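You operate a simulated robot arm through the tools that you are given. There is no shell and no other tool.

You are at the controls of a simulated two-armed robot. One attempt, no reset.

TASK
Test the brown test block on low range, then on high range.
Fine: zero the empty pad once before each test, the block waiting on the clear patch of the sorting table; it ends on the pad, reading FE.

It is judged by the outcome, as a careful person would: the job done as asked, and still so three seconds after it is handed in. It fails if anything else is knocked over, pushed out of place, dropped, spilled or broken.

THE ROBOT
Two 7-joint arms with fingered hands on one trunk that stands fixed in place. Base frame: the origin is at the foot of the trunk, x ahead of it, y to its left, z up; the work surface is at about z = 860. Units: mm, rad, N and s.
The left shoulder is at [70, 157, 1264], the right one opposite. With the tool pointing down near the work surface each hand reaches from about 300 to 900 mm from the base axis, measured 20 degrees to its own side. Payload 5 kg a hand.
Tool frame (each hand has its own): the origin (TCP) lies between the finger pads and is the grasp point; the fingertips stand 31 mm ahead of it; z points along the fingers, y is the line along which they close. The gripper opens to 156 mm; its body begins 88 mm behind the TCP. The gripper is a hand of 4 fingers: y runs from the thumb to the fingers, the wrist lies at [0, 0, -249] in the tool frame, and closing takes about 1.5 s.
Orientation is that of the tool frame in the base frame, as a unit quaternion [w, x, y, z]. With the fingers straight down and closing along the base's y, the tool's x points along the base's -x, its y along +y and its z along -z.

THE INTERFACE
- The arms move only by the tool jog_arm. It takes "left_increments", "right_increments" or both (then of equal length, played together; a hand with none holds still); each is a list of rows, each a list of 6 numbers: the shift along the tool's x, y, z in m, then the turn, a rotation vector about the tool's x, y, z in rad. In form: [[dx, dy, dz, ax, ay, az], ...]. A call has 1 to 20 rows; each row is the pose to reach, as a shift and turn from the pose commanded when the call began, along the tool's axes at that moment. "left_gripper" and "right_gripper" are, for a hand that has rows, the opening, from 0 (shut) to 1 (fully open), set as the call begins (left out, the last holds). A row lasts 0.2 s, in which the tool goes at most 50 mm and 0.15 rad; a call with a longer step from one row to the next is refused whole, and so is a gripper value outside its range. A pose out of reach is approached as far as the arm can. The call stops where the force on the tool passes 40 N (or 10 N more than at its start, if that is more) or the arm is blocked; 0.2 s more then pass. Each finger travels about 108 mm/s and halts on what it meets, pressing with about 30 N; the grip force reading is that of the motor and also rises with nothing between the fingers. The clock runs only during rows and for 0.2 s after the last one: add rows that repeat a pose to give the fingers time. The reply holds the time, the measured pose of the TCP, the force on the tool along the base axes, the opening and the grip force, in the units named above and with some noise, with the torque about the TCP (base axes, N m) and any sound that the robot's microphone picked up, and new pictures: "pictures" is both (left out), scene, wrist or none (wrist: the cameras of the hands that moved).
- Cameras (640 x 400 px; columns grow to the right, rows downward): "scene" is now at [132.8, 7.7, 1481.8]; the picture's right is [0.08, -1.00, 0.00], its down [-0.68, -0.06, -0.73] and it looks along [0.73, 0.06, -0.68] (base axes); focal length 214 px, centre (320, 200). "left" rides on the left gripper at [-72, 2, -111] in its tool frame; the picture's right is [-0.02, -1.00, 0.00], its down [0.84, -0.02, -0.54] and it looks along [0.54, -0.01, 0.84] (tool axes); focal length 234 px, centre (320, 200). "right" rides on the right gripper at [72, 2, -111] in its tool frame; the picture's right is [-0.02, 1.00, 0.00], its down [-0.84, -0.02, -0.54] and it looks along [-0.54, -0.01, 0.84] (tool axes); focal length 234 px, centre (320, 200). There is no depth. A picture from a camera that has moved, and an enlarged one, comes with that camera's place and axes in the base frame and with its lens.
- lift_body(by): slides the trunk up (or, below 0, down) by that many mm; the arms and the scene camera ride with it, the base frame stays. It gives what a move gives, with no picture.
- grasp_type(shape, hand): the hand has 4 fingers and takes this shape, open, in about a second: jaw (thumb against the fingers, like two jaws); tri (thumb and two fingers); tip (a fingertip pinch); poke (one finger out to press); point (the index stretched); flat (the hand flat); cup (the hand cupped); fist (a fist). The gripper value then closes the fingers along that shape, each until it touches; the sizes above hold for jaw. It gives what a move gives, with no picture.
- pan_tilt(pan, tilt): turns the head with the scene camera to pan (to the left, within 1.501 rad either way) and tilt (down, from -0.506 to 1.204), counted from straight ahead of the robot. It gives what a move gives, and a new picture of the scene camera.
- enlarge(camera, box): a new picture of the part [left, top, right, bottom] of that camera's present view, enlarged. It takes no simulated time.
- close_job(): hands the job in; it is judged then, once.

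Places have to be worked out from the pictures, the camera data and where the tool is seen. Open the grippers and draw the arms clear of the work before you hand the job in, unless the task says otherwise.

The tools are called as a command line: name --argument value ..., lists and objects as JSON in quotes. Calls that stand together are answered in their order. jog_arm: Moves the arms, as the interface text tells. Its arguments: {"type":"object","properties":{"left_increments":{"type":"array"},"left_gripper":{"type":"number"},"right_increments":{"type":"array"},"right_gripper":{"type":"number"},"pictures":{"type":"string","enum":["both","scene","wrist","none"]}},"required":[]} The other tools are called the same way: lift_body (by) moves the trunk up or down; grasp_type (shape, hand) gives the hand a shape; pan_tilt (pan, tilt) turns the head that bears the scene camera; enlarge (camera, box) takes an enlarged picture of a part of a camera's view; close_job () hands the job in.

At the start:

```text
t: 0.0
left_eef_pos: [488.2, 493.7, 1258.0]
left_ee_rot: [0.0, 0.0, 1.0, 0.0]
left_contact_force: [0.5, 0.3, 0.2]
left_moment: [-0.01, 0.0, 0.0]
left_finger_gap: 155.9
left_grip_force: 0.0
left_shape: jaw
right_eef_pos: [605.4, -50.4, 1209.7]
right_ee_rot: [0.001, -0.001, 1.0, 0.0]
right_contact_force: [0.0, -0.1, -0.2]
right_moment: [-0.01, 0.01, -0.04]
right_finger_gap: 156.0
right_grip_force: 0.2
right_shape: jaw
trunk travel left (down, up): [-650.0, 290.0]
head pan, tilt (commanded): [0.082, 0.75]
```

scene: 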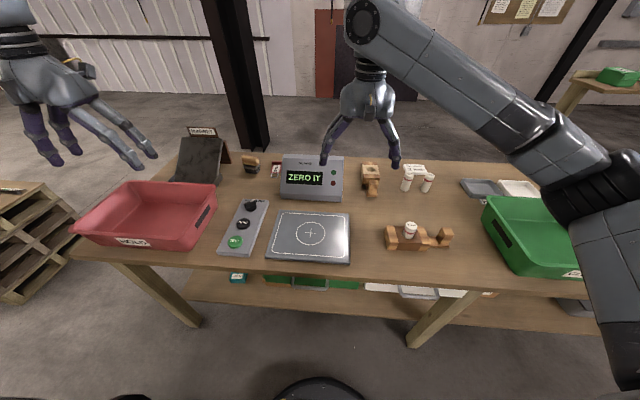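
right: 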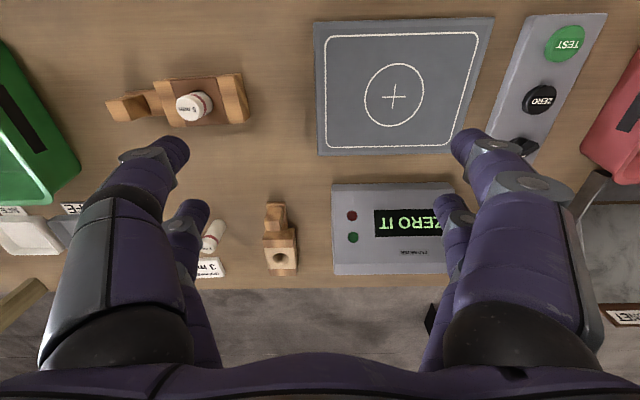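
left: 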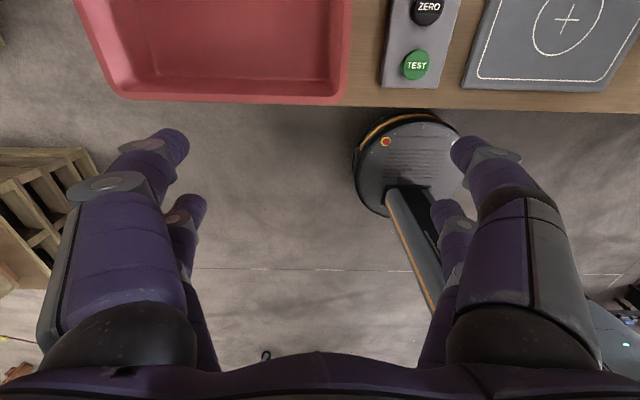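

I start by looking closely at the table: the instrument, its control panel, and the blocks, before moving anything.

enlarge --camera "scene" --box '[200, 140, 360, 270]'

enlarge --camera "scene" --box '[340, 140, 500, 270]'

enlarge --camera "right" --box '[80, 50, 360, 290]'

enlarge --camera "right" --box '[440, 0, 640, 160]'

enlarge --camera "scene" --box '[140, 110, 300, 210]'

```text
3.08 times, centred on (280, 205) of scene
camera zoom: at [132.8, 7.7, 1481.8], right [0.08, -1.0, 0.0], down [-0.68, -0.06, -0.73], along [0.73, 0.06, -0.68], focal length 660 px, centre (443, 185)
```

zoom: 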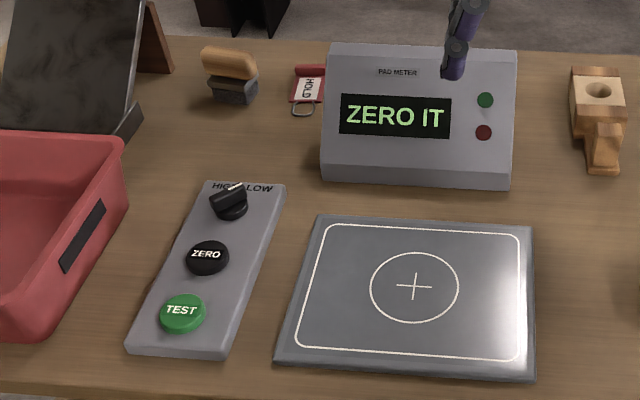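

```text
3.08 times, centred on (420, 205) of scene
camera zoom: at [132.8, 7.7, 1481.8], right [0.08, -1.0, 0.0], down [-0.68, -0.06, -0.73], along [0.73, 0.06, -0.68], focal length 660 px, centre (12, 185)
```

zoom: 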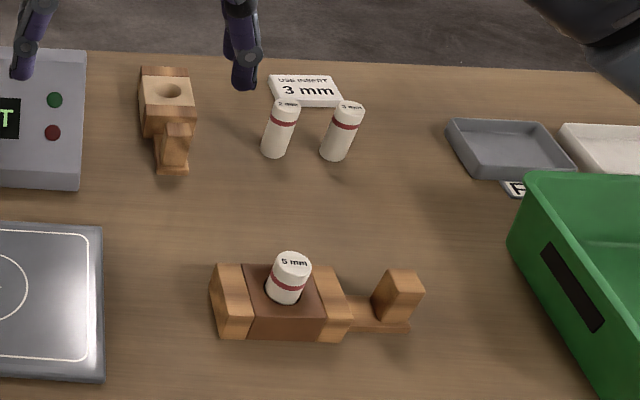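

```text
1.67 times, centred on (220, 170) of right
camera zoom: at [534.7, -50.7, 1321.4], right [0.02, 1.0, 0.0], down [0.84, -0.02, 0.54], along [0.54, -0.01, -0.84], focal length 390 px, centre (487, 250)
```

zoom: 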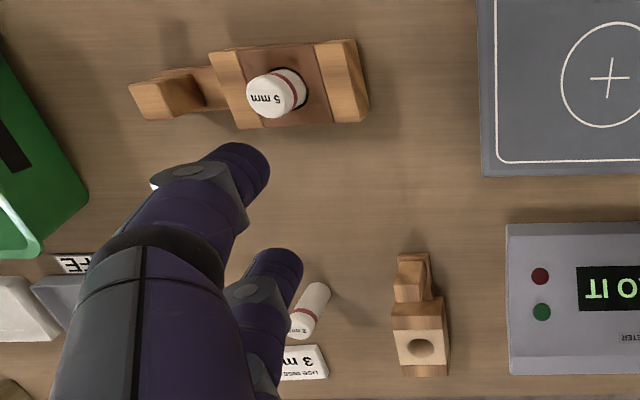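

```text
2.50 times, centred on (540, 80) of right
camera zoom: at [534.7, -50.7, 1321.4], right [0.02, 1.0, 0.0], down [0.84, -0.02, 0.54], along [0.54, -0.01, -0.84], focal length 585 px, centre (-230, 500)
```

zoom: 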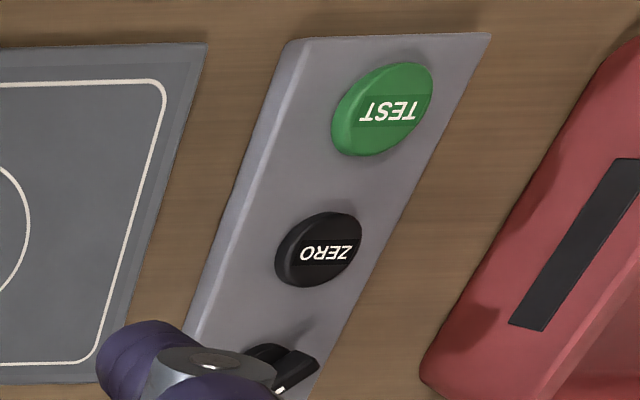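

```text
4.00 times, centred on (220, 160) of scene
camera zoom: at [132.8, 7.7, 1481.8], right [0.08, -1.0, 0.0], down [-0.68, -0.06, -0.73], along [0.73, 0.06, -0.68], focal length 858 px, centre (720, 360)
```

zoom: 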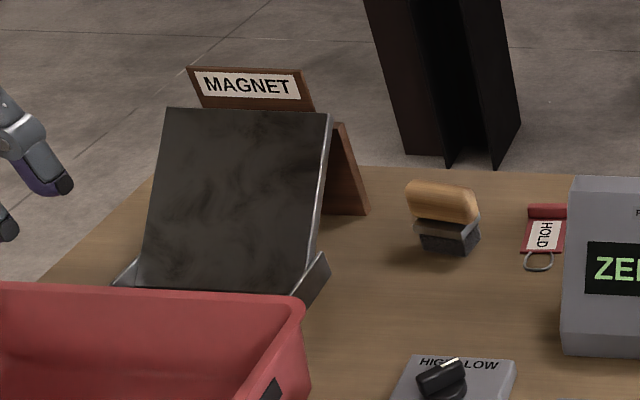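

Several signs and parts need reading (an insert card, a FE label, wall notices, side tables), so I turn the head to survey the room.

pan_tilt --pan -0.7 --tilt 0.6

enlarge --camera "scene" --box '[160, 100, 480, 300]'

pan_tilt --pan -0.5 --tilt 0.1

enlarge --camera "scene" --box '[160, 100, 480, 300]'

pan_tilt --pan 0.9 --tilt 0.6

```text
t: 1.1
left_eef_pos: [486.7, 493.6, 1257.6]
left_ee_rot: [0.001, 0.0, 1.0, -0.001]
left_contact_force: [0.1, 1.1, -0.5]
left_moment: [-0.03, 0.0, 0.01]
left_finger_gap: 156.0
left_grip_force: 0.0
left_shape: jaw
right_eef_pos: [606.9, -50.9, 1209.1]
right_ee_rot: [0.0, -0.002, 1.0, 0.0]
right_contact_force: [0.6, 0.6, 0.6]
right_moment: [0.03, -0.03, 0.02]
right_finger_gap: 155.8
right_grip_force: 0.0
right_shape: jaw
trunk travel left (down, up): [-650.0, 290.0]
head pan, tilt (commanded): [-0.7, 0.6]
camera scene: at [117.8, -55.9, 1494.6], right [-0.64, -0.77, 0.0], down [-0.43, 0.36, -0.82], along [0.63, -0.53, -0.57], focal length 214 px, centre (320, 200)
```

scene: 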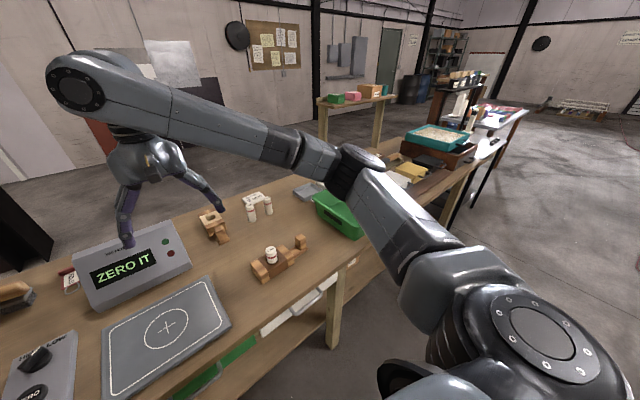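

```text
2.00 times, centred on (320, 200) of scene
camera zoom: at [117.8, -55.9, 1494.6], right [-0.64, -0.77, 0.0], down [-0.43, 0.36, -0.82], along [0.63, -0.53, -0.57], focal length 429 px, centre (320, 200)
```

zoom: 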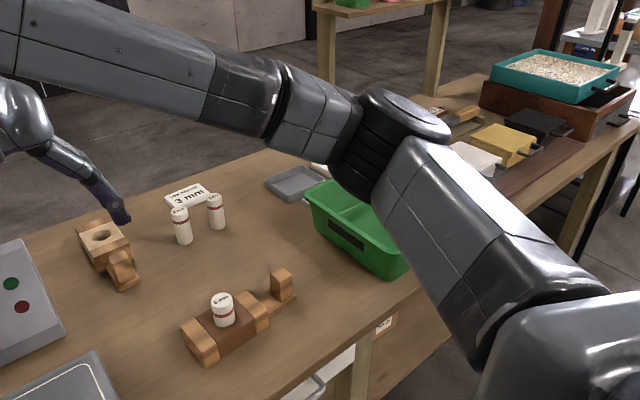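

```text
t: 2.0
left_eef_pos: [487.0, 493.8, 1257.6]
left_ee_rot: [0.0, 0.0, 1.0, 0.0]
left_contact_force: [0.4, 1.1, -0.1]
left_moment: [-0.02, 0.0, -0.01]
left_finger_gap: 155.8
left_grip_force: 0.0
left_shape: jaw
right_eef_pos: [606.8, -50.1, 1210.0]
right_ee_rot: [-0.001, 0.0, 1.0, 0.0]
right_contact_force: [0.5, 0.4, -0.5]
right_moment: [0.04, 0.02, 0.0]
right_finger_gap: 155.7
right_grip_force: 0.0
right_shape: jaw
trunk travel left (down, up): [-650.0, 290.0]
head pan, tilt (commanded): [-0.499, 0.099]
camera scene: at [130.9, -43.2, 1540.7], right [-0.48, -0.88, 0.0], down [-0.09, 0.05, -0.99], along [0.87, -0.48, -0.1], focal length 214 px, centre (320, 200)
```

scene: 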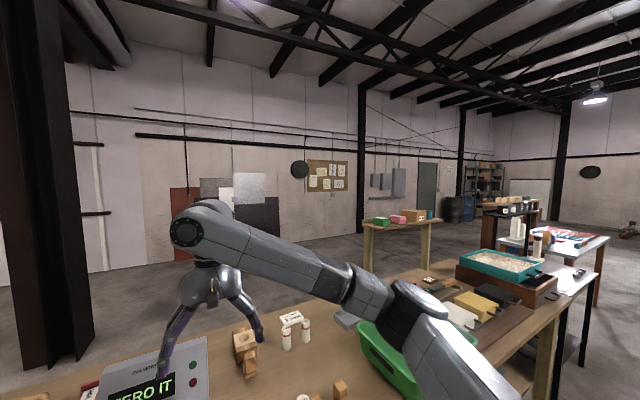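

```text
2.00 times, centred on (320, 200) of scene
camera zoom: at [130.9, -43.2, 1540.7], right [-0.48, -0.88, 0.0], down [-0.09, 0.05, -0.99], along [0.87, -0.48, -0.1], focal length 429 px, centre (320, 200)
```

zoom: 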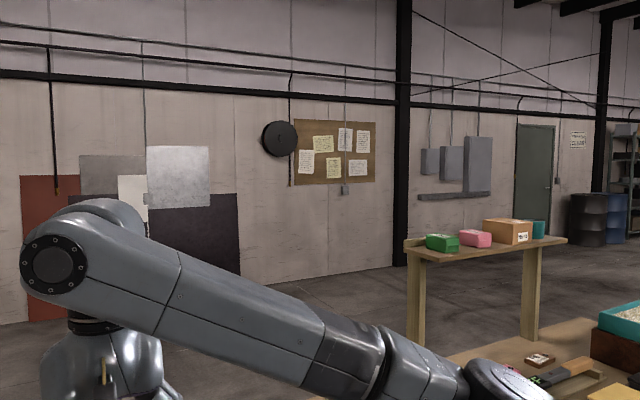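

```text
t: 3.6
left_eef_pos: [488.3, 492.5, 1257.7]
left_ee_rot: [0.0, -0.001, 1.0, 0.0]
left_contact_force: [-0.4, -0.7, 0.5]
left_moment: [0.0, -0.04, 0.0]
left_finger_gap: 155.7
left_grip_force: 0.1
left_shape: jaw
right_eef_pos: [605.5, -51.9, 1210.7]
right_ee_rot: [0.0, -0.001, 1.0, 0.0]
right_contact_force: [-0.1, -0.5, -0.6]
right_moment: [-0.01, 0.0, 0.0]
right_finger_gap: 155.7
right_grip_force: 0.1
right_shape: jaw
trunk travel left (down, up): [-650.0, 290.0]
head pan, tilt (commanded): [0.901, 0.6]
camera scene: at [105.1, 70.1, 1494.6], right [0.78, -0.62, 0.0], down [-0.35, -0.44, -0.83], along [0.51, 0.65, -0.56], focal length 214 px, centre (320, 200)
```

scene: 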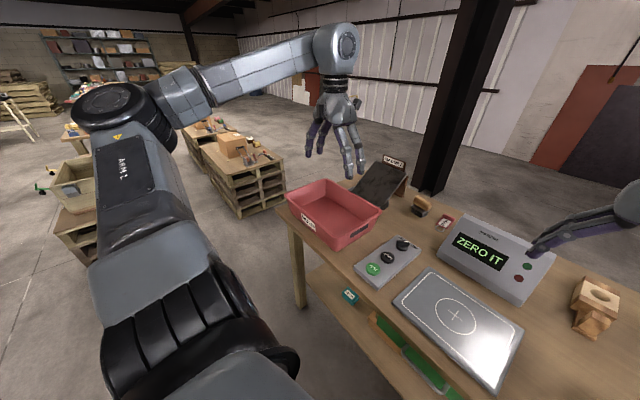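

The main table holds everything needed. I return the head to the table and zoom in tightly on the signs and the knob.

pan_tilt --pan 0.0 --tilt 0.75

enlarge --camera "scene" --box '[370, 150, 430, 200]'

enlarge --camera "scene" --box '[220, 185, 290, 230]'

enlarge --camera "scene" --box '[360, 205, 450, 265]'

enlarge --camera "scene" --box '[250, 140, 350, 205]'

enlarge --camera "scene" --box '[430, 160, 560, 250]'

enlarge --camera "scene" --box '[60, 160, 260, 300]'

```text
t: 4.8
left_eef_pos: [487.9, 493.8, 1257.7]
left_ee_rot: [0.0, 0.0, 1.0, 0.001]
left_contact_force: [0.8, 0.4, -0.3]
left_moment: [0.01, -0.02, 0.01]
left_finger_gap: 156.0
left_grip_force: 0.1
left_shape: jaw
right_eef_pos: [606.4, -50.5, 1208.9]
right_ee_rot: [0.0, -0.001, 1.0, 0.0]
right_contact_force: [-0.3, -0.8, -0.1]
right_moment: [-0.02, -0.01, 0.01]
right_finger_gap: 155.9
right_grip_force: 0.0
right_shape: jaw
trunk travel left (down, up): [-650.0, 290.0]
head pan, tilt (commanded): [0.0, 0.75]
camera scene: at [133.0, 1.0, 1481.7], right [0.0, -1.0, 0.0], down [-0.68, 0.0, -0.73], along [0.73, 0.0, -0.68], focal length 214 px, centre (320, 200)
```

scene: 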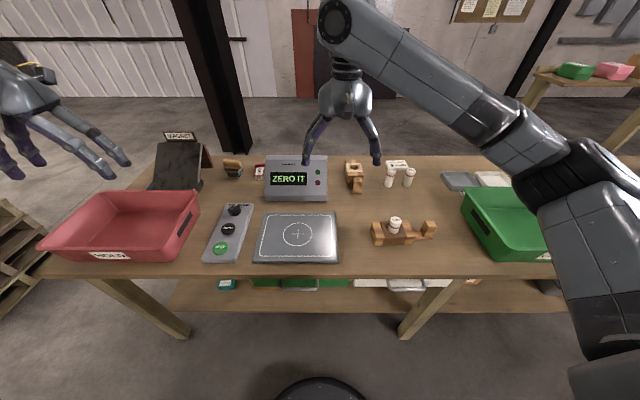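

```text
8.00 times, centred on (400, 175) of scene
camera zoom: at [133.0, 1.0, 1481.7], right [0.0, -1.0, 0.0], down [-0.68, 0.0, -0.73], along [0.73, 0.0, -0.68], focal length 1716 px, centre (-320, 400)
```

zoom: 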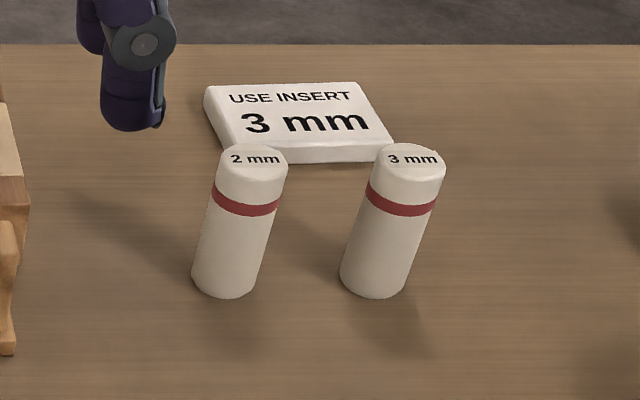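

```text
8.89 times, centred on (255, 208) of scene
camera zoom: at [133.0, 1.0, 1481.7], right [0.0, -1.0, 0.0], down [-0.68, 0.0, -0.73], along [0.73, 0.0, -0.68], focal length 1906 px, centre (898, 133)
```

zoom: 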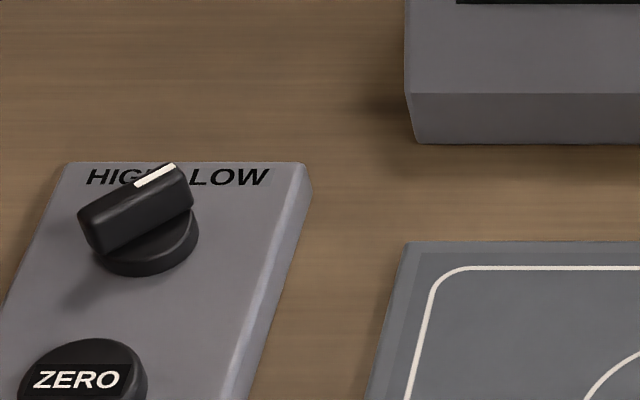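

```text
6.67 times, centred on (405, 235) of scene
camera zoom: at [133.0, 1.0, 1481.7], right [0.0, -1.0, 0.0], down [-0.68, 0.0, -0.73], along [0.73, 0.0, -0.68], focal length 1430 px, centre (-247, -33)
```

zoom: 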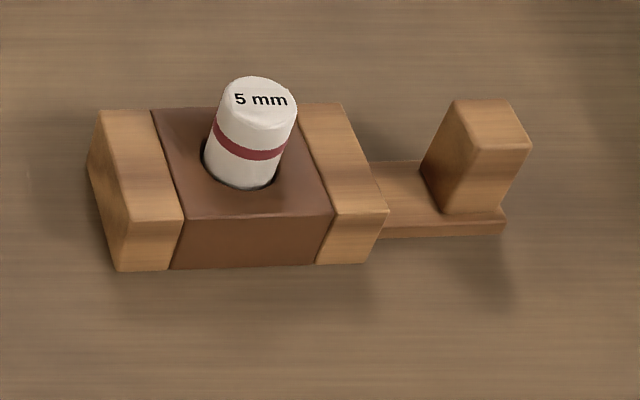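

```text
6.15 times, centred on (300, 172) of scene
camera zoom: at [133.0, 1.0, 1481.7], right [0.0, -1.0, 0.0], down [-0.68, 0.0, -0.73], along [0.73, 0.0, -0.68], focal length 1320 px, centre (443, 369)
```

zoom: 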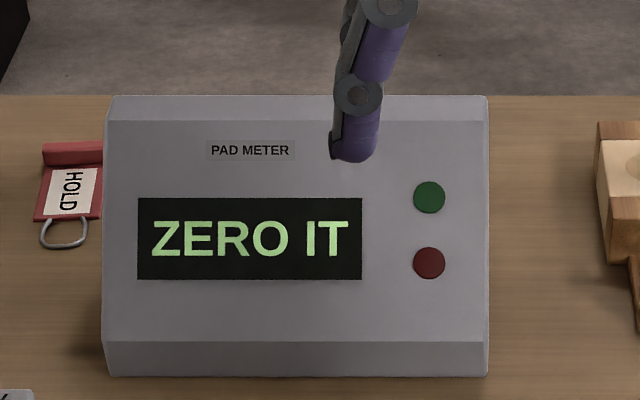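

```text
4.44 times, centred on (495, 205) of scene
camera zoom: at [133.0, 1.0, 1481.7], right [0.0, -1.0, 0.0], down [-0.68, 0.0, -0.73], along [0.73, 0.0, -0.68], focal length 953 px, centre (-458, 178)
```

zoom: 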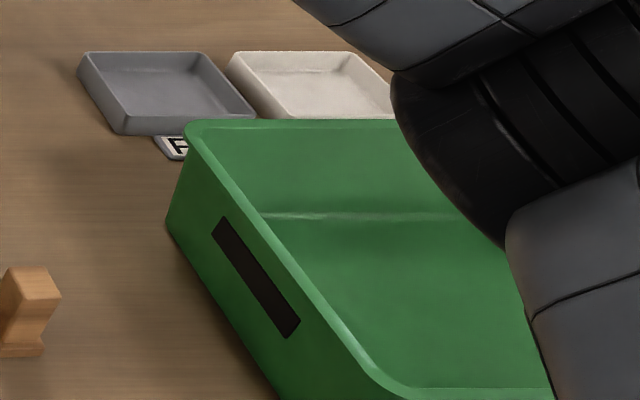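

```text
2.86 times, centred on (160, 230) of scene
camera zoom: at [133.0, 1.0, 1481.7], right [0.0, -1.0, 0.0], down [-0.68, 0.0, -0.73], along [0.73, 0.0, -0.68], focal length 613 px, centre (777, 114)
```

zoom: 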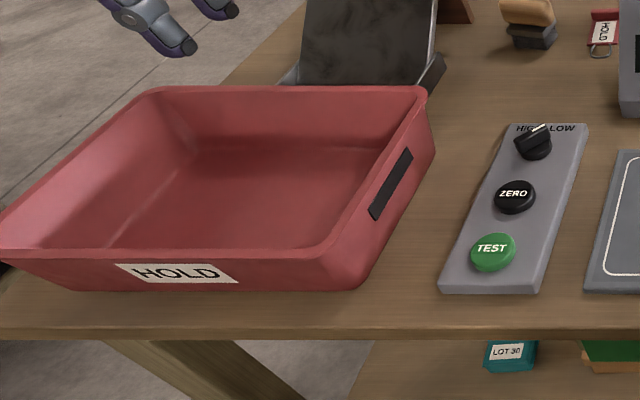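

The knob and both buttons are on a panel near y≈325, the pad centre is near (608, 81), and the brown block (5 mm insert standing loose in its socket) lies near y≈-250. I move the left hand over the panel to see the knob setting.

jog_arm --left_increments '[[-0.026, -0.028, 0.018, 0, 0, 0], [-0.052, -0.056, 0.036, 0, 0, 0], [-0.078, -0.084, 0.054, 0, 0, 0], [-0.104, -0.112, 0.072, 0, 0, 0], [-0.13, -0.14, 0.09, 0, 0, 0], [-0.152, -0.169, 0.108, 0, 0, 0], [-0.152, -0.169, 0.108, 0, 0, 0]]' --pictures "both"

enlarge --camera "left" --box '[240, 20, 400, 200]'

```text
t: 6.4
left_eef_pos: [638.1, 324.6, 1148.8]
left_ee_rot: [0.001, -0.001, 1.0, -0.002]
left_contact_force: [0.3, 0.1, 0.4]
left_moment: [0.0, 0.0, 0.02]
left_finger_gap: 156.0
left_grip_force: 0.1
left_shape: jaw
right_eef_pos: [606.0, -50.6, 1210.3]
right_ee_rot: [0.0, -0.001, 1.0, 0.0]
right_contact_force: [-0.2, 0.0, -0.4]
right_moment: [-0.01, -0.02, -0.02]
right_finger_gap: 156.0
right_grip_force: 0.0
right_shape: jaw
trunk travel left (down, up): [-650.0, 290.0]
head pan, tilt (commanded): [0.0, 0.75]
camera scene: at [132.0, 1.6, 1481.8], right [0.0, -1.0, 0.0], down [-0.68, 0.0, -0.73], along [0.73, 0.0, -0.68], focal length 214 px, centre (320, 200)
camera left: at [709.1, 326.4, 1261.0], right [0.03, -1.0, 0.0], down [-0.84, -0.02, 0.54], along [-0.54, -0.01, -0.84], focal length 234 px, centre (320, 200)
```

scene: 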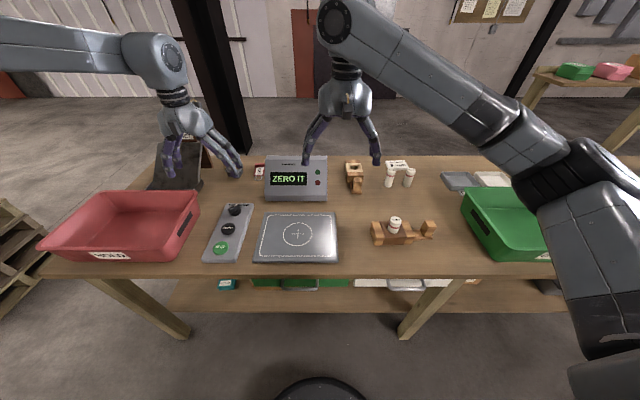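
left: 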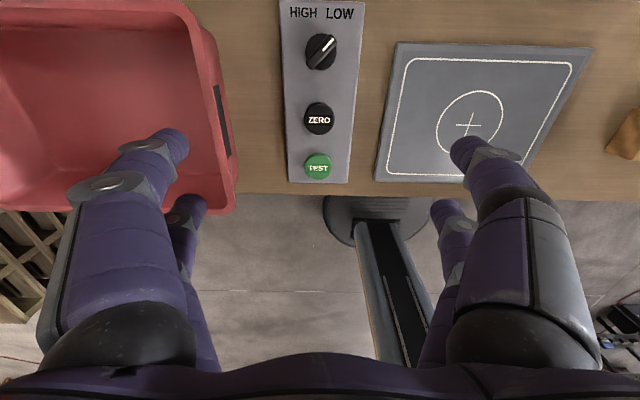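

```text
2.22 times, centred on (320, 110) of left
camera zoom: at [709.1, 326.4, 1261.0], right [0.03, -1.0, 0.0], down [-0.84, -0.02, 0.54], along [-0.54, -0.01, -0.84], focal length 520 px, centre (320, 400)
```

zoom: 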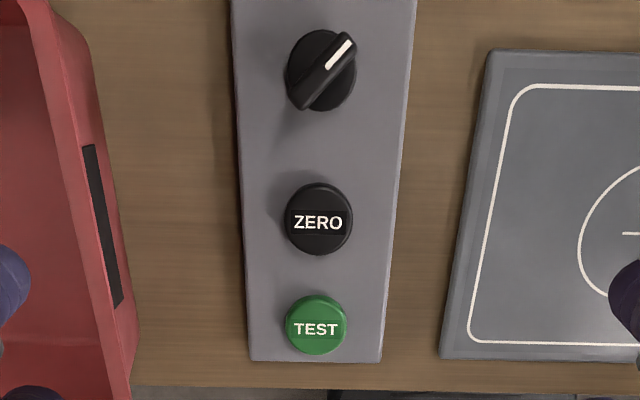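

The knob's white pointer already points to LOW; ZERO sits near (620, 326, 893) and TEST near (539, 326). I shape the left hand to a single poking finger and look where its tip lies.

grasp_type --hand "left" --shape "poke"

enlarge --camera "left" --box '[0, 0, 640, 400]'

enlarge --camera "scene" --box '[140, 60, 300, 260]'

enlarge --camera "right" --box '[0, 0, 640, 400]'

```text
t: 7.3
left_eef_pos: [638.3, 324.2, 1149.6]
left_ee_rot: [0.0, -0.001, 1.0, 0.0]
left_contact_force: [-0.5, 0.2, 0.4]
left_moment: [-0.02, 0.01, 0.01]
left_finger_gap: 0.0
left_grip_force: 0.1
left_shape: poke
right_eef_pos: [605.9, -51.1, 1210.0]
right_ee_rot: [0.0, -0.001, 1.0, 0.0]
right_contact_force: [-1.0, 0.3, 0.6]
right_moment: [0.01, -0.01, -0.02]
right_finger_gap: 156.0
right_grip_force: 0.0
right_shape: jaw
trunk travel left (down, up): [-650.0, 290.0]
head pan, tilt (commanded): [0.0, 0.75]
```

```text
1.00 times, centred on (320, 200) of left (not enlarged: the box is as wide or as high as the picture)
camera zoom: at [710.1, 325.7, 1260.7], right [0.02, -1.0, 0.0], down [-0.84, -0.02, 0.55], along [-0.54, -0.01, -0.84], focal length 234 px, centre (320, 200)
```

zoom: 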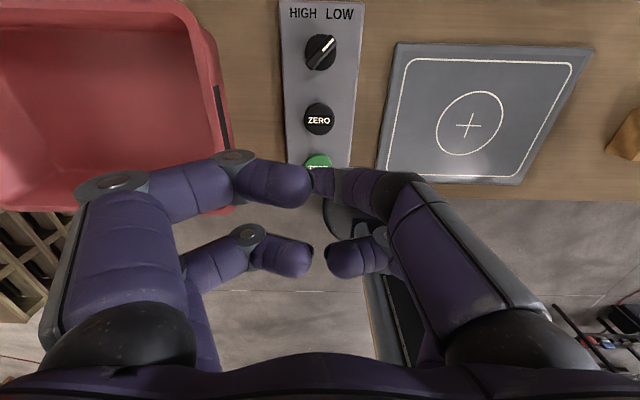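

```text
2.00 times, centred on (220, 160) of scene
camera zoom: at [133.4, 0.5, 1481.7], right [0.0, -1.0, 0.0], down [-0.68, 0.0, -0.73], along [0.73, 0.0, -0.68], focal length 429 px, centre (520, 280)
```

zoom: 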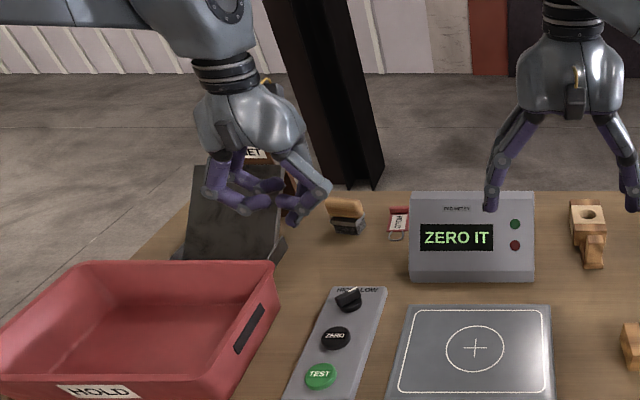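

```text
1.00 times, centred on (320, 200) of right (not enlarged: the box is as wide or as high as the picture)
camera zoom: at [535.0, -51.0, 1321.2], right [0.02, 1.0, 0.0], down [0.84, -0.02, 0.54], along [0.54, -0.01, -0.84], focal length 234 px, centre (320, 200)
```

zoom: 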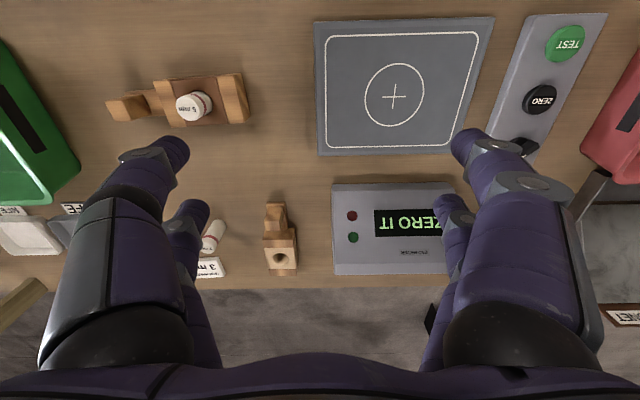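

I zoom in on the poke hand shape to find which fingertip is lowest and where it is.

enlarge --camera "scene" --box '[180, 90, 260, 150]'

enlarge --camera "left" --box '[220, 120, 440, 300]'

```text
6.67 times, centred on (220, 120) of scene
camera zoom: at [133.4, 0.5, 1481.7], right [0.0, -1.0, 0.0], down [-0.68, 0.0, -0.73], along [0.73, 0.0, -0.68], focal length 1430 px, centre (987, 733)
```

zoom: 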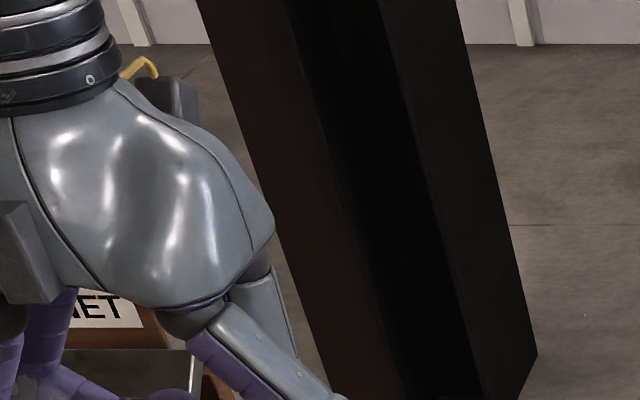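

```text
2.22 times, centred on (330, 210) of left
camera zoom: at [710.1, 325.7, 1260.7], right [0.02, -1.0, 0.0], down [-0.84, -0.02, 0.55], along [-0.54, -0.01, -0.84], focal length 520 px, centre (298, 178)
```

zoom: 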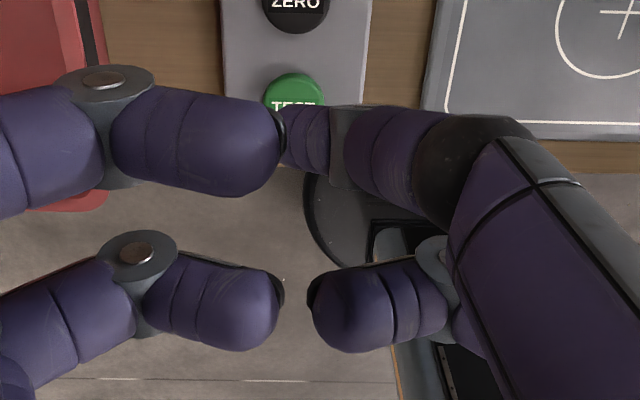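

enlarge --camera "scene" --box '[180, 130, 240, 180]'

enlarge --camera "scene" --box '[160, 100, 260, 200]'

```text
8.00 times, centred on (210, 155) of scene
camera zoom: at [133.4, 0.5, 1481.7], right [0.0, -1.0, 0.0], down [-0.68, 0.0, -0.73], along [0.73, 0.0, -0.68], focal length 1716 px, centre (1200, 560)
```

zoom: 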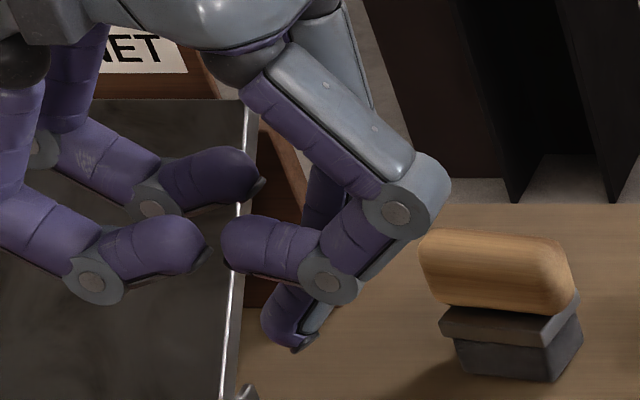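

```text
4.00 times, centred on (210, 150) of scene
camera zoom: at [133.4, 0.5, 1481.7], right [0.0, -1.0, 0.0], down [-0.68, 0.0, -0.73], along [0.73, 0.0, -0.68], focal length 858 px, centre (760, 400)
```

zoom: 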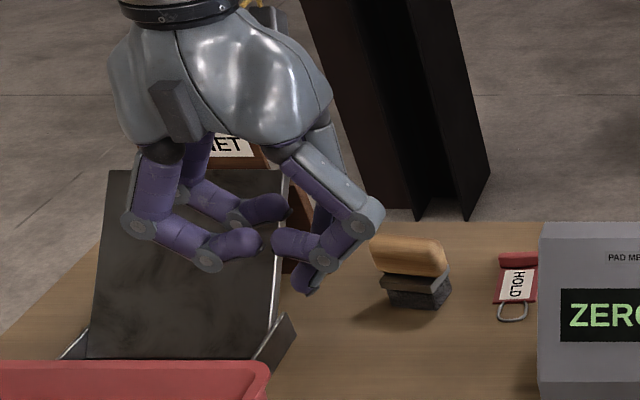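

The poking fingertip lies about 32 mm ahead of the TCP, close to the tool axis, with other fingers well above. Next I bring the right hand over the brown block, turned 90° so it will close across the block's short side, and look at it.

jog_arm --right_increments '[[0, -0.018, 0.008, 0, 0, 0.14], [0, -0.036, 0.016, 0, 0, 0.28], [0, -0.054, 0.024, 0, 0, 0.42], [0, -0.072, 0.032, 0, 0, 0.56], [0, -0.09, 0.04, 0, 0, 0.7], [0, -0.108, 0.048, 0, 0, 0.84], [0, -0.126, 0.056, 0, 0, 0.98], [0, -0.144, 0.064, 0, 0, 1.12], [0, -0.162, 0.072, 0, 0, 1.26], [0, -0.18, 0.08, 0, 0, 1.4], [0, -0.2, 0.09, 0, 0, 1.54], [0, -0.2, 0.09, 0, 0, 1.571], [0, -0.2, 0.09, 0, 0, 1.571]]' --pictures "both"

```text
t: 10.1
left_eef_pos: [639.6, 324.4, 1149.2]
left_ee_rot: [-0.001, 0.0, 1.0, -0.001]
left_contact_force: [0.4, 0.3, 0.0]
left_moment: [-0.01, -0.03, 0.01]
left_finger_gap: 0.0
left_grip_force: 0.0
left_shape: poke
right_eef_pos: [605.8, -251.1, 1119.6]
right_ee_rot: [0.0, 0.707, 0.707, 0.0]
right_contact_force: [0.1, 0.0, -0.1]
right_moment: [-0.01, -0.03, 0.01]
right_finger_gap: 155.7
right_grip_force: 0.0
right_shape: jaw
trunk travel left (down, up): [-650.0, 290.0]
head pan, tilt (commanded): [0.0, 0.75]
camera scene: at [133.0, 0.7, 1481.7], right [0.0, -1.0, 0.0], down [-0.68, 0.0, -0.73], along [0.73, 0.0, -0.68], focal length 214 px, centre (320, 200)
camera right: at [608.7, -180.0, 1231.5], right [1.0, -0.02, 0.0], down [-0.02, -0.84, 0.54], along [-0.01, -0.54, -0.84], focal length 234 px, centre (320, 200)
```

scene: 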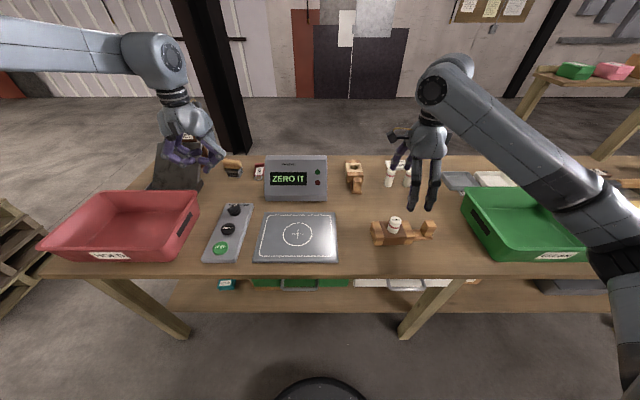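
right: 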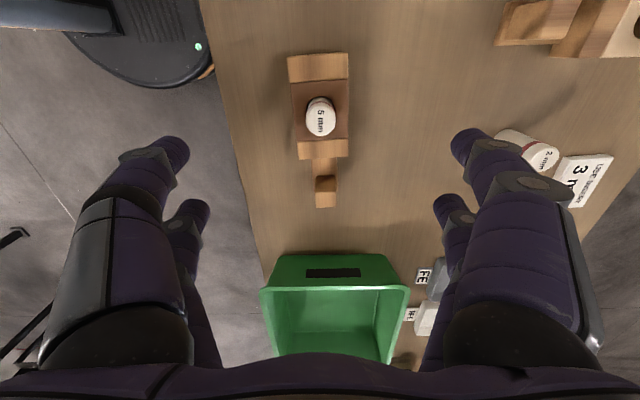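

The block is well in view now. I zoom on it to measure its axis, width and centre.

enlarge --camera "right" --box '[260, 40, 380, 220]'

enlarge --camera "right" --box '[240, 0, 640, 240]'

```text
2.22 times, centred on (320, 130) of right
camera zoom: at [608.7, -180.0, 1231.5], right [1.0, -0.02, 0.0], down [-0.02, -0.84, 0.54], along [-0.01, -0.54, -0.84], focal length 520 px, centre (320, 356)
```

zoom: 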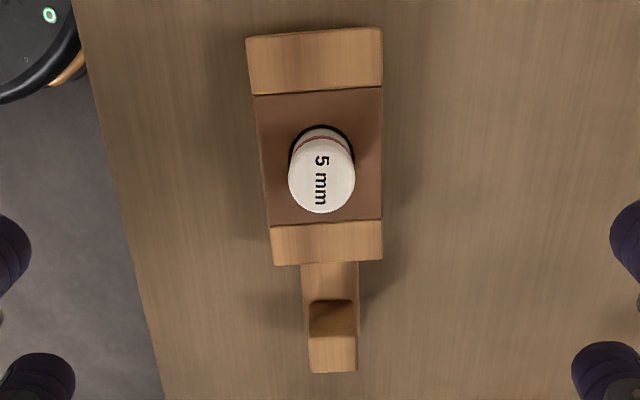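

```text
1.60 times, centred on (440, 120) of right
camera zoom: at [608.7, -180.0, 1231.5], right [1.0, -0.02, 0.0], down [-0.02, -0.84, 0.54], along [-0.01, -0.54, -0.84], focal length 375 px, centre (128, 328)
```

zoom: 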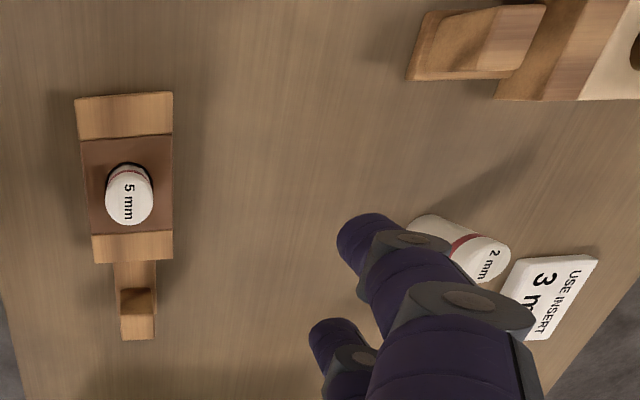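

The block is measured: body centre near (608, -251), about 75 mm wide, top at z≈902, rotated about 2°, with the insert standing to z≈957. Now I lower the left poke finger above the ZERO button to check its alignment.

jog_arm --left_increments '[[0.0035, 0.0, 0.04, 0, 0, 0], [0.007, 0.001, 0.08, 0, 0, 0], [0.0105, 0.001, 0.12, 0, 0, 0], [0.014, 0.0016, 0.16, 0, 0, 0], [0.0165, 0.0016, 0.185, 0, 0, 0], [0.0165, 0.0016, 0.185, 0, 0, 0]]' --pictures "both"

enlarge --camera "scene" --box '[180, 150, 280, 270]'

enlarge --camera "left" --box '[240, 60, 400, 220]'

```text
t: 11.5
left_eef_pos: [622.4, 325.0, 964.4]
left_ee_rot: [0.001, 0.001, 1.0, 0.0]
left_contact_force: [0.7, -0.7, -0.5]
left_moment: [-0.01, 0.02, 0.04]
left_finger_gap: 0.0
left_grip_force: 0.0
left_shape: poke
right_eef_pos: [605.7, -251.5, 1119.7]
right_ee_rot: [0.0, 0.706, 0.708, 0.0]
right_contact_force: [-1.2, 0.4, -0.4]
right_moment: [-0.01, 0.0, 0.03]
right_finger_gap: 155.8
right_grip_force: 0.0
right_shape: jaw
trunk travel left (down, up): [-650.0, 290.0]
head pan, tilt (commanded): [0.0, 0.75]
camera scene: at [132.6, 0.5, 1481.8], right [0.0, -1.0, 0.0], down [-0.68, 0.0, -0.73], along [0.73, 0.0, -0.68], focal length 214 px, centre (320, 200)
camera left: at [693.5, 326.2, 1076.8], right [0.02, -1.0, 0.0], down [-0.84, -0.02, 0.54], along [-0.54, -0.01, -0.84], focal length 234 px, centre (320, 200)
```

scene: 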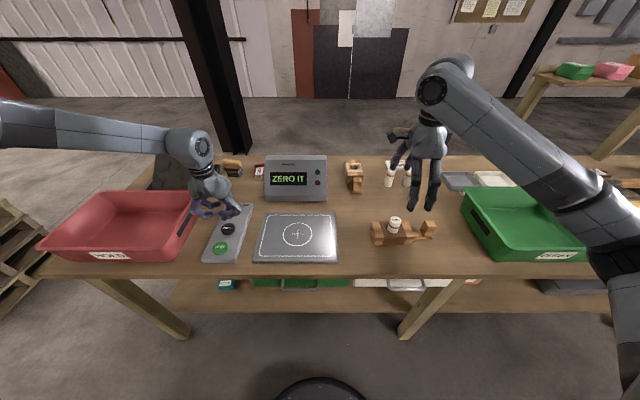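
left: 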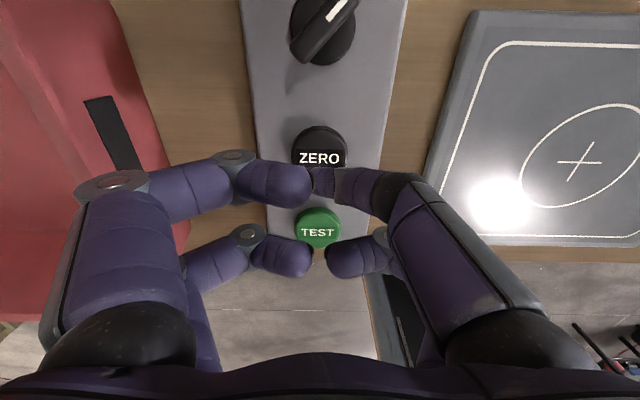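

```text
3.33 times, centred on (230, 210) of scene
camera zoom: at [132.6, 0.5, 1481.8], right [0.0, -1.0, 0.0], down [-0.68, 0.0, -0.73], along [0.73, 0.0, -0.68], focal length 715 px, centre (620, 167)
```

zoom: 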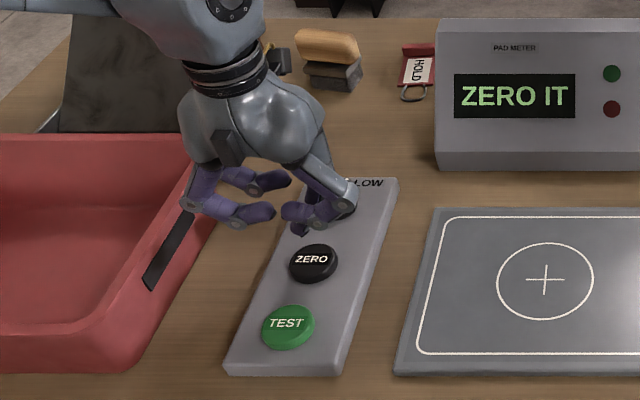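

```text
2.50 times, centred on (320, 140) of left
camera zoom: at [693.5, 326.2, 1076.8], right [0.02, -1.0, 0.0], down [-0.84, -0.02, 0.54], along [-0.54, -0.01, -0.84], focal length 585 px, centre (320, 350)
```

zoom: 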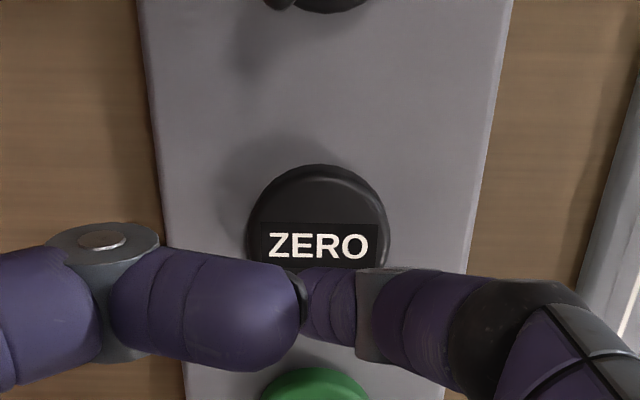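

The fingertip is close above ZERO, within a few millimetres in plan. I lower it about 30 mm with a small sideways correction and check again before touching.

jog_arm --left_increments '[[0.001, -0.001, 0.01, 0, 0, 0], [0.001, -0.002, 0.02, 0, 0, 0], [0.001, -0.003, 0.03, 0, 0, 0], [0.001, -0.003, 0.03, 0, 0, 0]]' --pictures "none"

enlarge --camera "scene" --box '[200, 180, 260, 240]'

enlarge --camera "left" --box '[240, 100, 400, 220]'

```text
t: 12.5
left_eef_pos: [622.2, 322.8, 935.5]
left_ee_rot: [0.0, -0.001, 1.0, 0.0]
left_contact_force: [-0.1, -0.1, 0.8]
left_moment: [-0.06, 0.01, 0.0]
left_finger_gap: 0.1
left_grip_force: 0.1
left_shape: poke
right_eef_pos: [606.5, -250.7, 1120.2]
right_ee_rot: [0.001, 0.706, 0.708, 0.001]
right_contact_force: [-0.1, 0.1, -0.2]
right_moment: [-0.01, 0.02, -0.02]
right_finger_gap: 155.9
right_grip_force: 0.1
right_shape: jaw
trunk travel left (down, up): [-650.0, 290.0]
head pan, tilt (commanded): [0.0, 0.75]
```

```text
6.67 times, centred on (230, 210) of scene
camera zoom: at [132.9, 0.6, 1481.8], right [0.0, -1.0, 0.0], down [-0.68, 0.0, -0.73], along [0.73, 0.0, -0.68], focal length 1430 px, centre (920, 133)
```

zoom: 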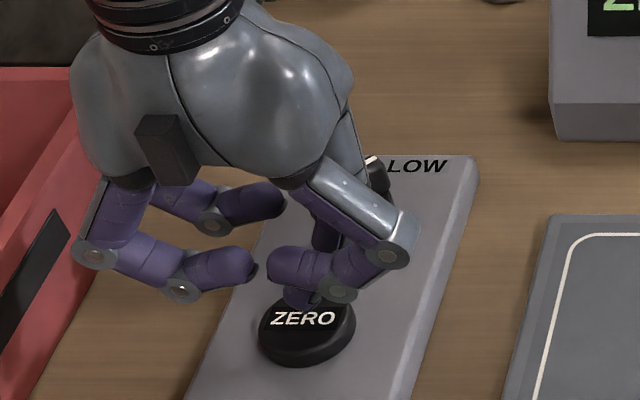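

```text
3.33 times, centred on (320, 160) of left
camera zoom: at [693.4, 323.7, 1046.3], right [0.03, -1.0, 0.0], down [-0.84, -0.02, 0.54], along [-0.54, -0.01, -0.84], focal length 781 px, centre (320, 333)
```

zoom: 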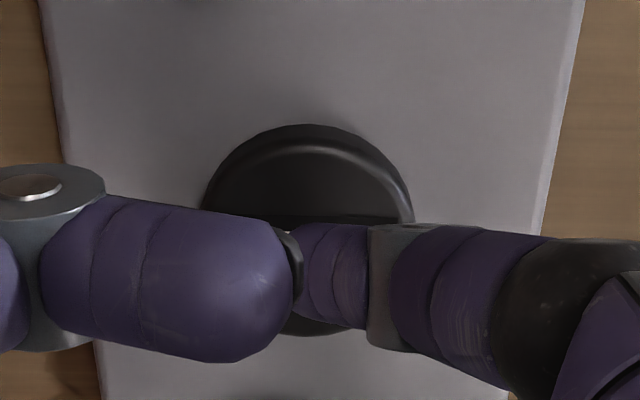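

The tip is centred over ZERO about 10–20 mm up. I press down in small steps, watching force and sound.

jog_arm --left_increments '[[0, 0, 0.003, 0, 0, 0], [0, 0, 0.006, 0, 0, 0], [0, 0, 0.009, 0, 0, 0], [0, 0, 0.011, 0, 0, 0]]' --pictures "none"

enlarge --camera "scene" --box '[200, 150, 350, 250]'

```text
t: 13.5
left_eef_pos: [622.8, 322.2, 924.6]
left_ee_rot: [0.001, -0.001, 1.0, 0.0]
left_contact_force: [2.3, 0.0, 8.0]
left_moment: [0.01, -0.06, -0.01]
left_finger_gap: 0.0
left_grip_force: 0.0
left_shape: poke
right_eef_pos: [606.7, -251.0, 1119.0]
right_ee_rot: [0.0, 0.706, 0.708, 0.0]
right_contact_force: [-0.1, -0.3, -0.2]
right_moment: [0.0, 0.01, 0.01]
right_finger_gap: 155.5
right_grip_force: 0.1
right_shape: jaw
trunk travel left (down, up): [-650.0, 290.0]
head pan, tilt (commanded): [0.0, 0.75]
heard: click
```

```text
4.00 times, centred on (275, 200) of scene
camera zoom: at [132.1, 0.2, 1482.0], right [0.0, -1.0, 0.0], down [-0.68, 0.0, -0.73], along [0.73, 0.0, -0.68], focal length 858 px, centre (500, 200)
```

zoom: 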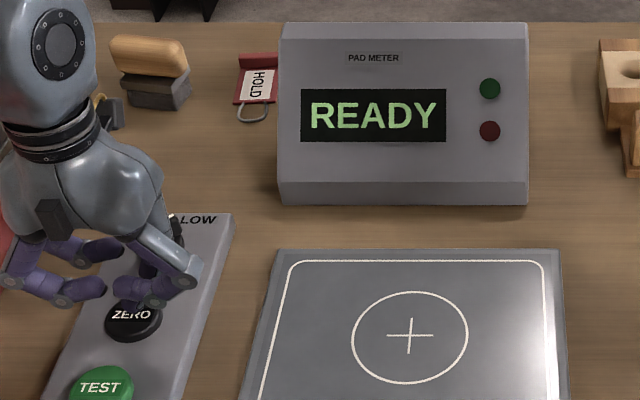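

A click and the meter shows READY. I lift the left hand clear and bring the right hand down toward the block, stopping above the insert for a check.

jog_arm --left_increments '[[0, 0, -0.025, 0, 0, 0], [0, 0, -0.05, 0, 0, 0], [0, 0, -0.09, 0, 0, 0], [0, 0, -0.12, 0, 0, 0], [0, 0, -0.12, 0, 0, 0]]' --right_increments '[[0, 0.0005, 0.03, 0, 0, -0.01], [0, 0.001, 0.06, 0, 0, -0.02], [0, 0.0015, 0.09, 0, 0, -0.03], [0, 0.002, 0.115, 0, 0, -0.039], [0, 0.002, 0.115, 0, 0, -0.039]]' --pictures "both"

enlarge --camera "right" --box '[160, 0, 480, 200]'

enlarge --camera "scene" --box '[350, 170, 470, 260]'

```text
t: 14.7
left_eef_pos: [622.8, 322.0, 1044.1]
left_ee_rot: [-0.001, 0.0, 1.0, 0.0]
left_contact_force: [0.3, 0.3, -0.8]
left_moment: [-0.03, 0.03, 0.01]
left_finger_gap: 0.0
left_grip_force: 0.0
left_shape: poke
right_eef_pos: [608.3, -250.2, 1003.5]
right_ee_rot: [0.0, 0.693, 0.721, 0.0]
right_contact_force: [0.0, 0.5, -0.1]
right_moment: [-0.01, 0.03, 0.0]
right_finger_gap: 156.1
right_grip_force: 0.0
right_shape: jaw
trunk travel left (down, up): [-650.0, 290.0]
head pan, tilt (commanded): [0.0, 0.75]
camera scene: at [133.4, 1.0, 1481.7], right [0.0, -1.0, 0.0], down [-0.68, 0.0, -0.73], along [0.73, 0.0, -0.68], focal length 214 px, centre (320, 200)
camera right: at [608.2, -178.5, 1115.3], right [1.0, 0.02, 0.0], down [0.01, -0.84, 0.54], along [0.01, -0.54, -0.84], focal length 234 px, centre (320, 200)
camera left: at [694.2, 323.0, 1156.6], right [0.03, -1.0, 0.0], down [-0.84, -0.02, 0.55], along [-0.55, -0.01, -0.84], focal length 234 px, centre (320, 200)
```

scene: 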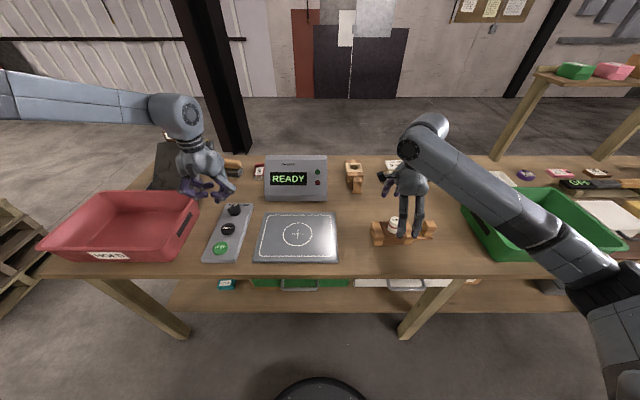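
right: 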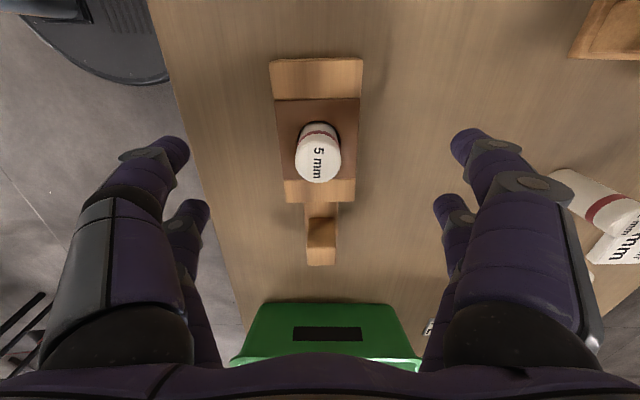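
left: 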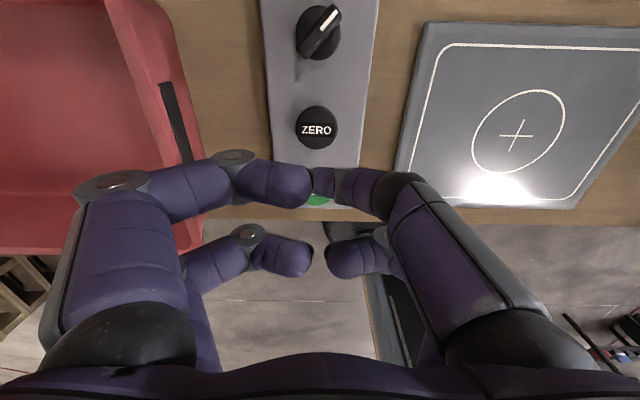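

```text
2.00 times, centred on (320, 100) of right
camera zoom: at [608.2, -178.5, 1115.3], right [1.0, 0.02, 0.0], down [0.01, -0.84, 0.54], along [0.01, -0.54, -0.84], focal length 468 px, centre (320, 400)
```

zoom: 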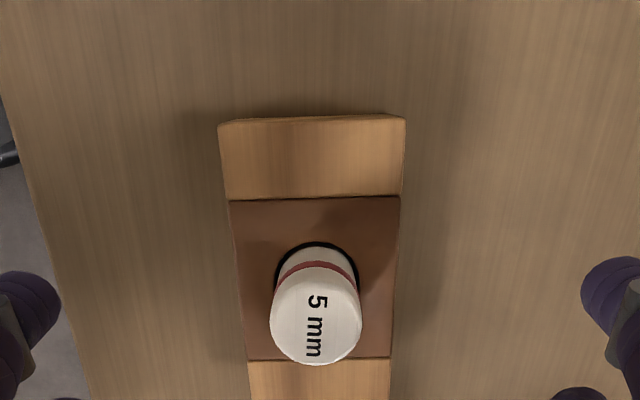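

```text
4.44 times, centred on (410, 215) of scene
camera zoom: at [133.4, 1.0, 1481.7], right [0.0, -1.0, 0.0], down [-0.68, 0.0, -0.73], along [0.73, 0.0, -0.68], focal length 953 px, centre (-80, 133)
```

zoom: 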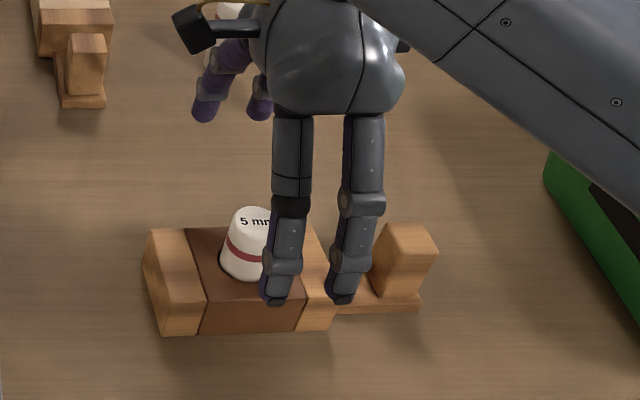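

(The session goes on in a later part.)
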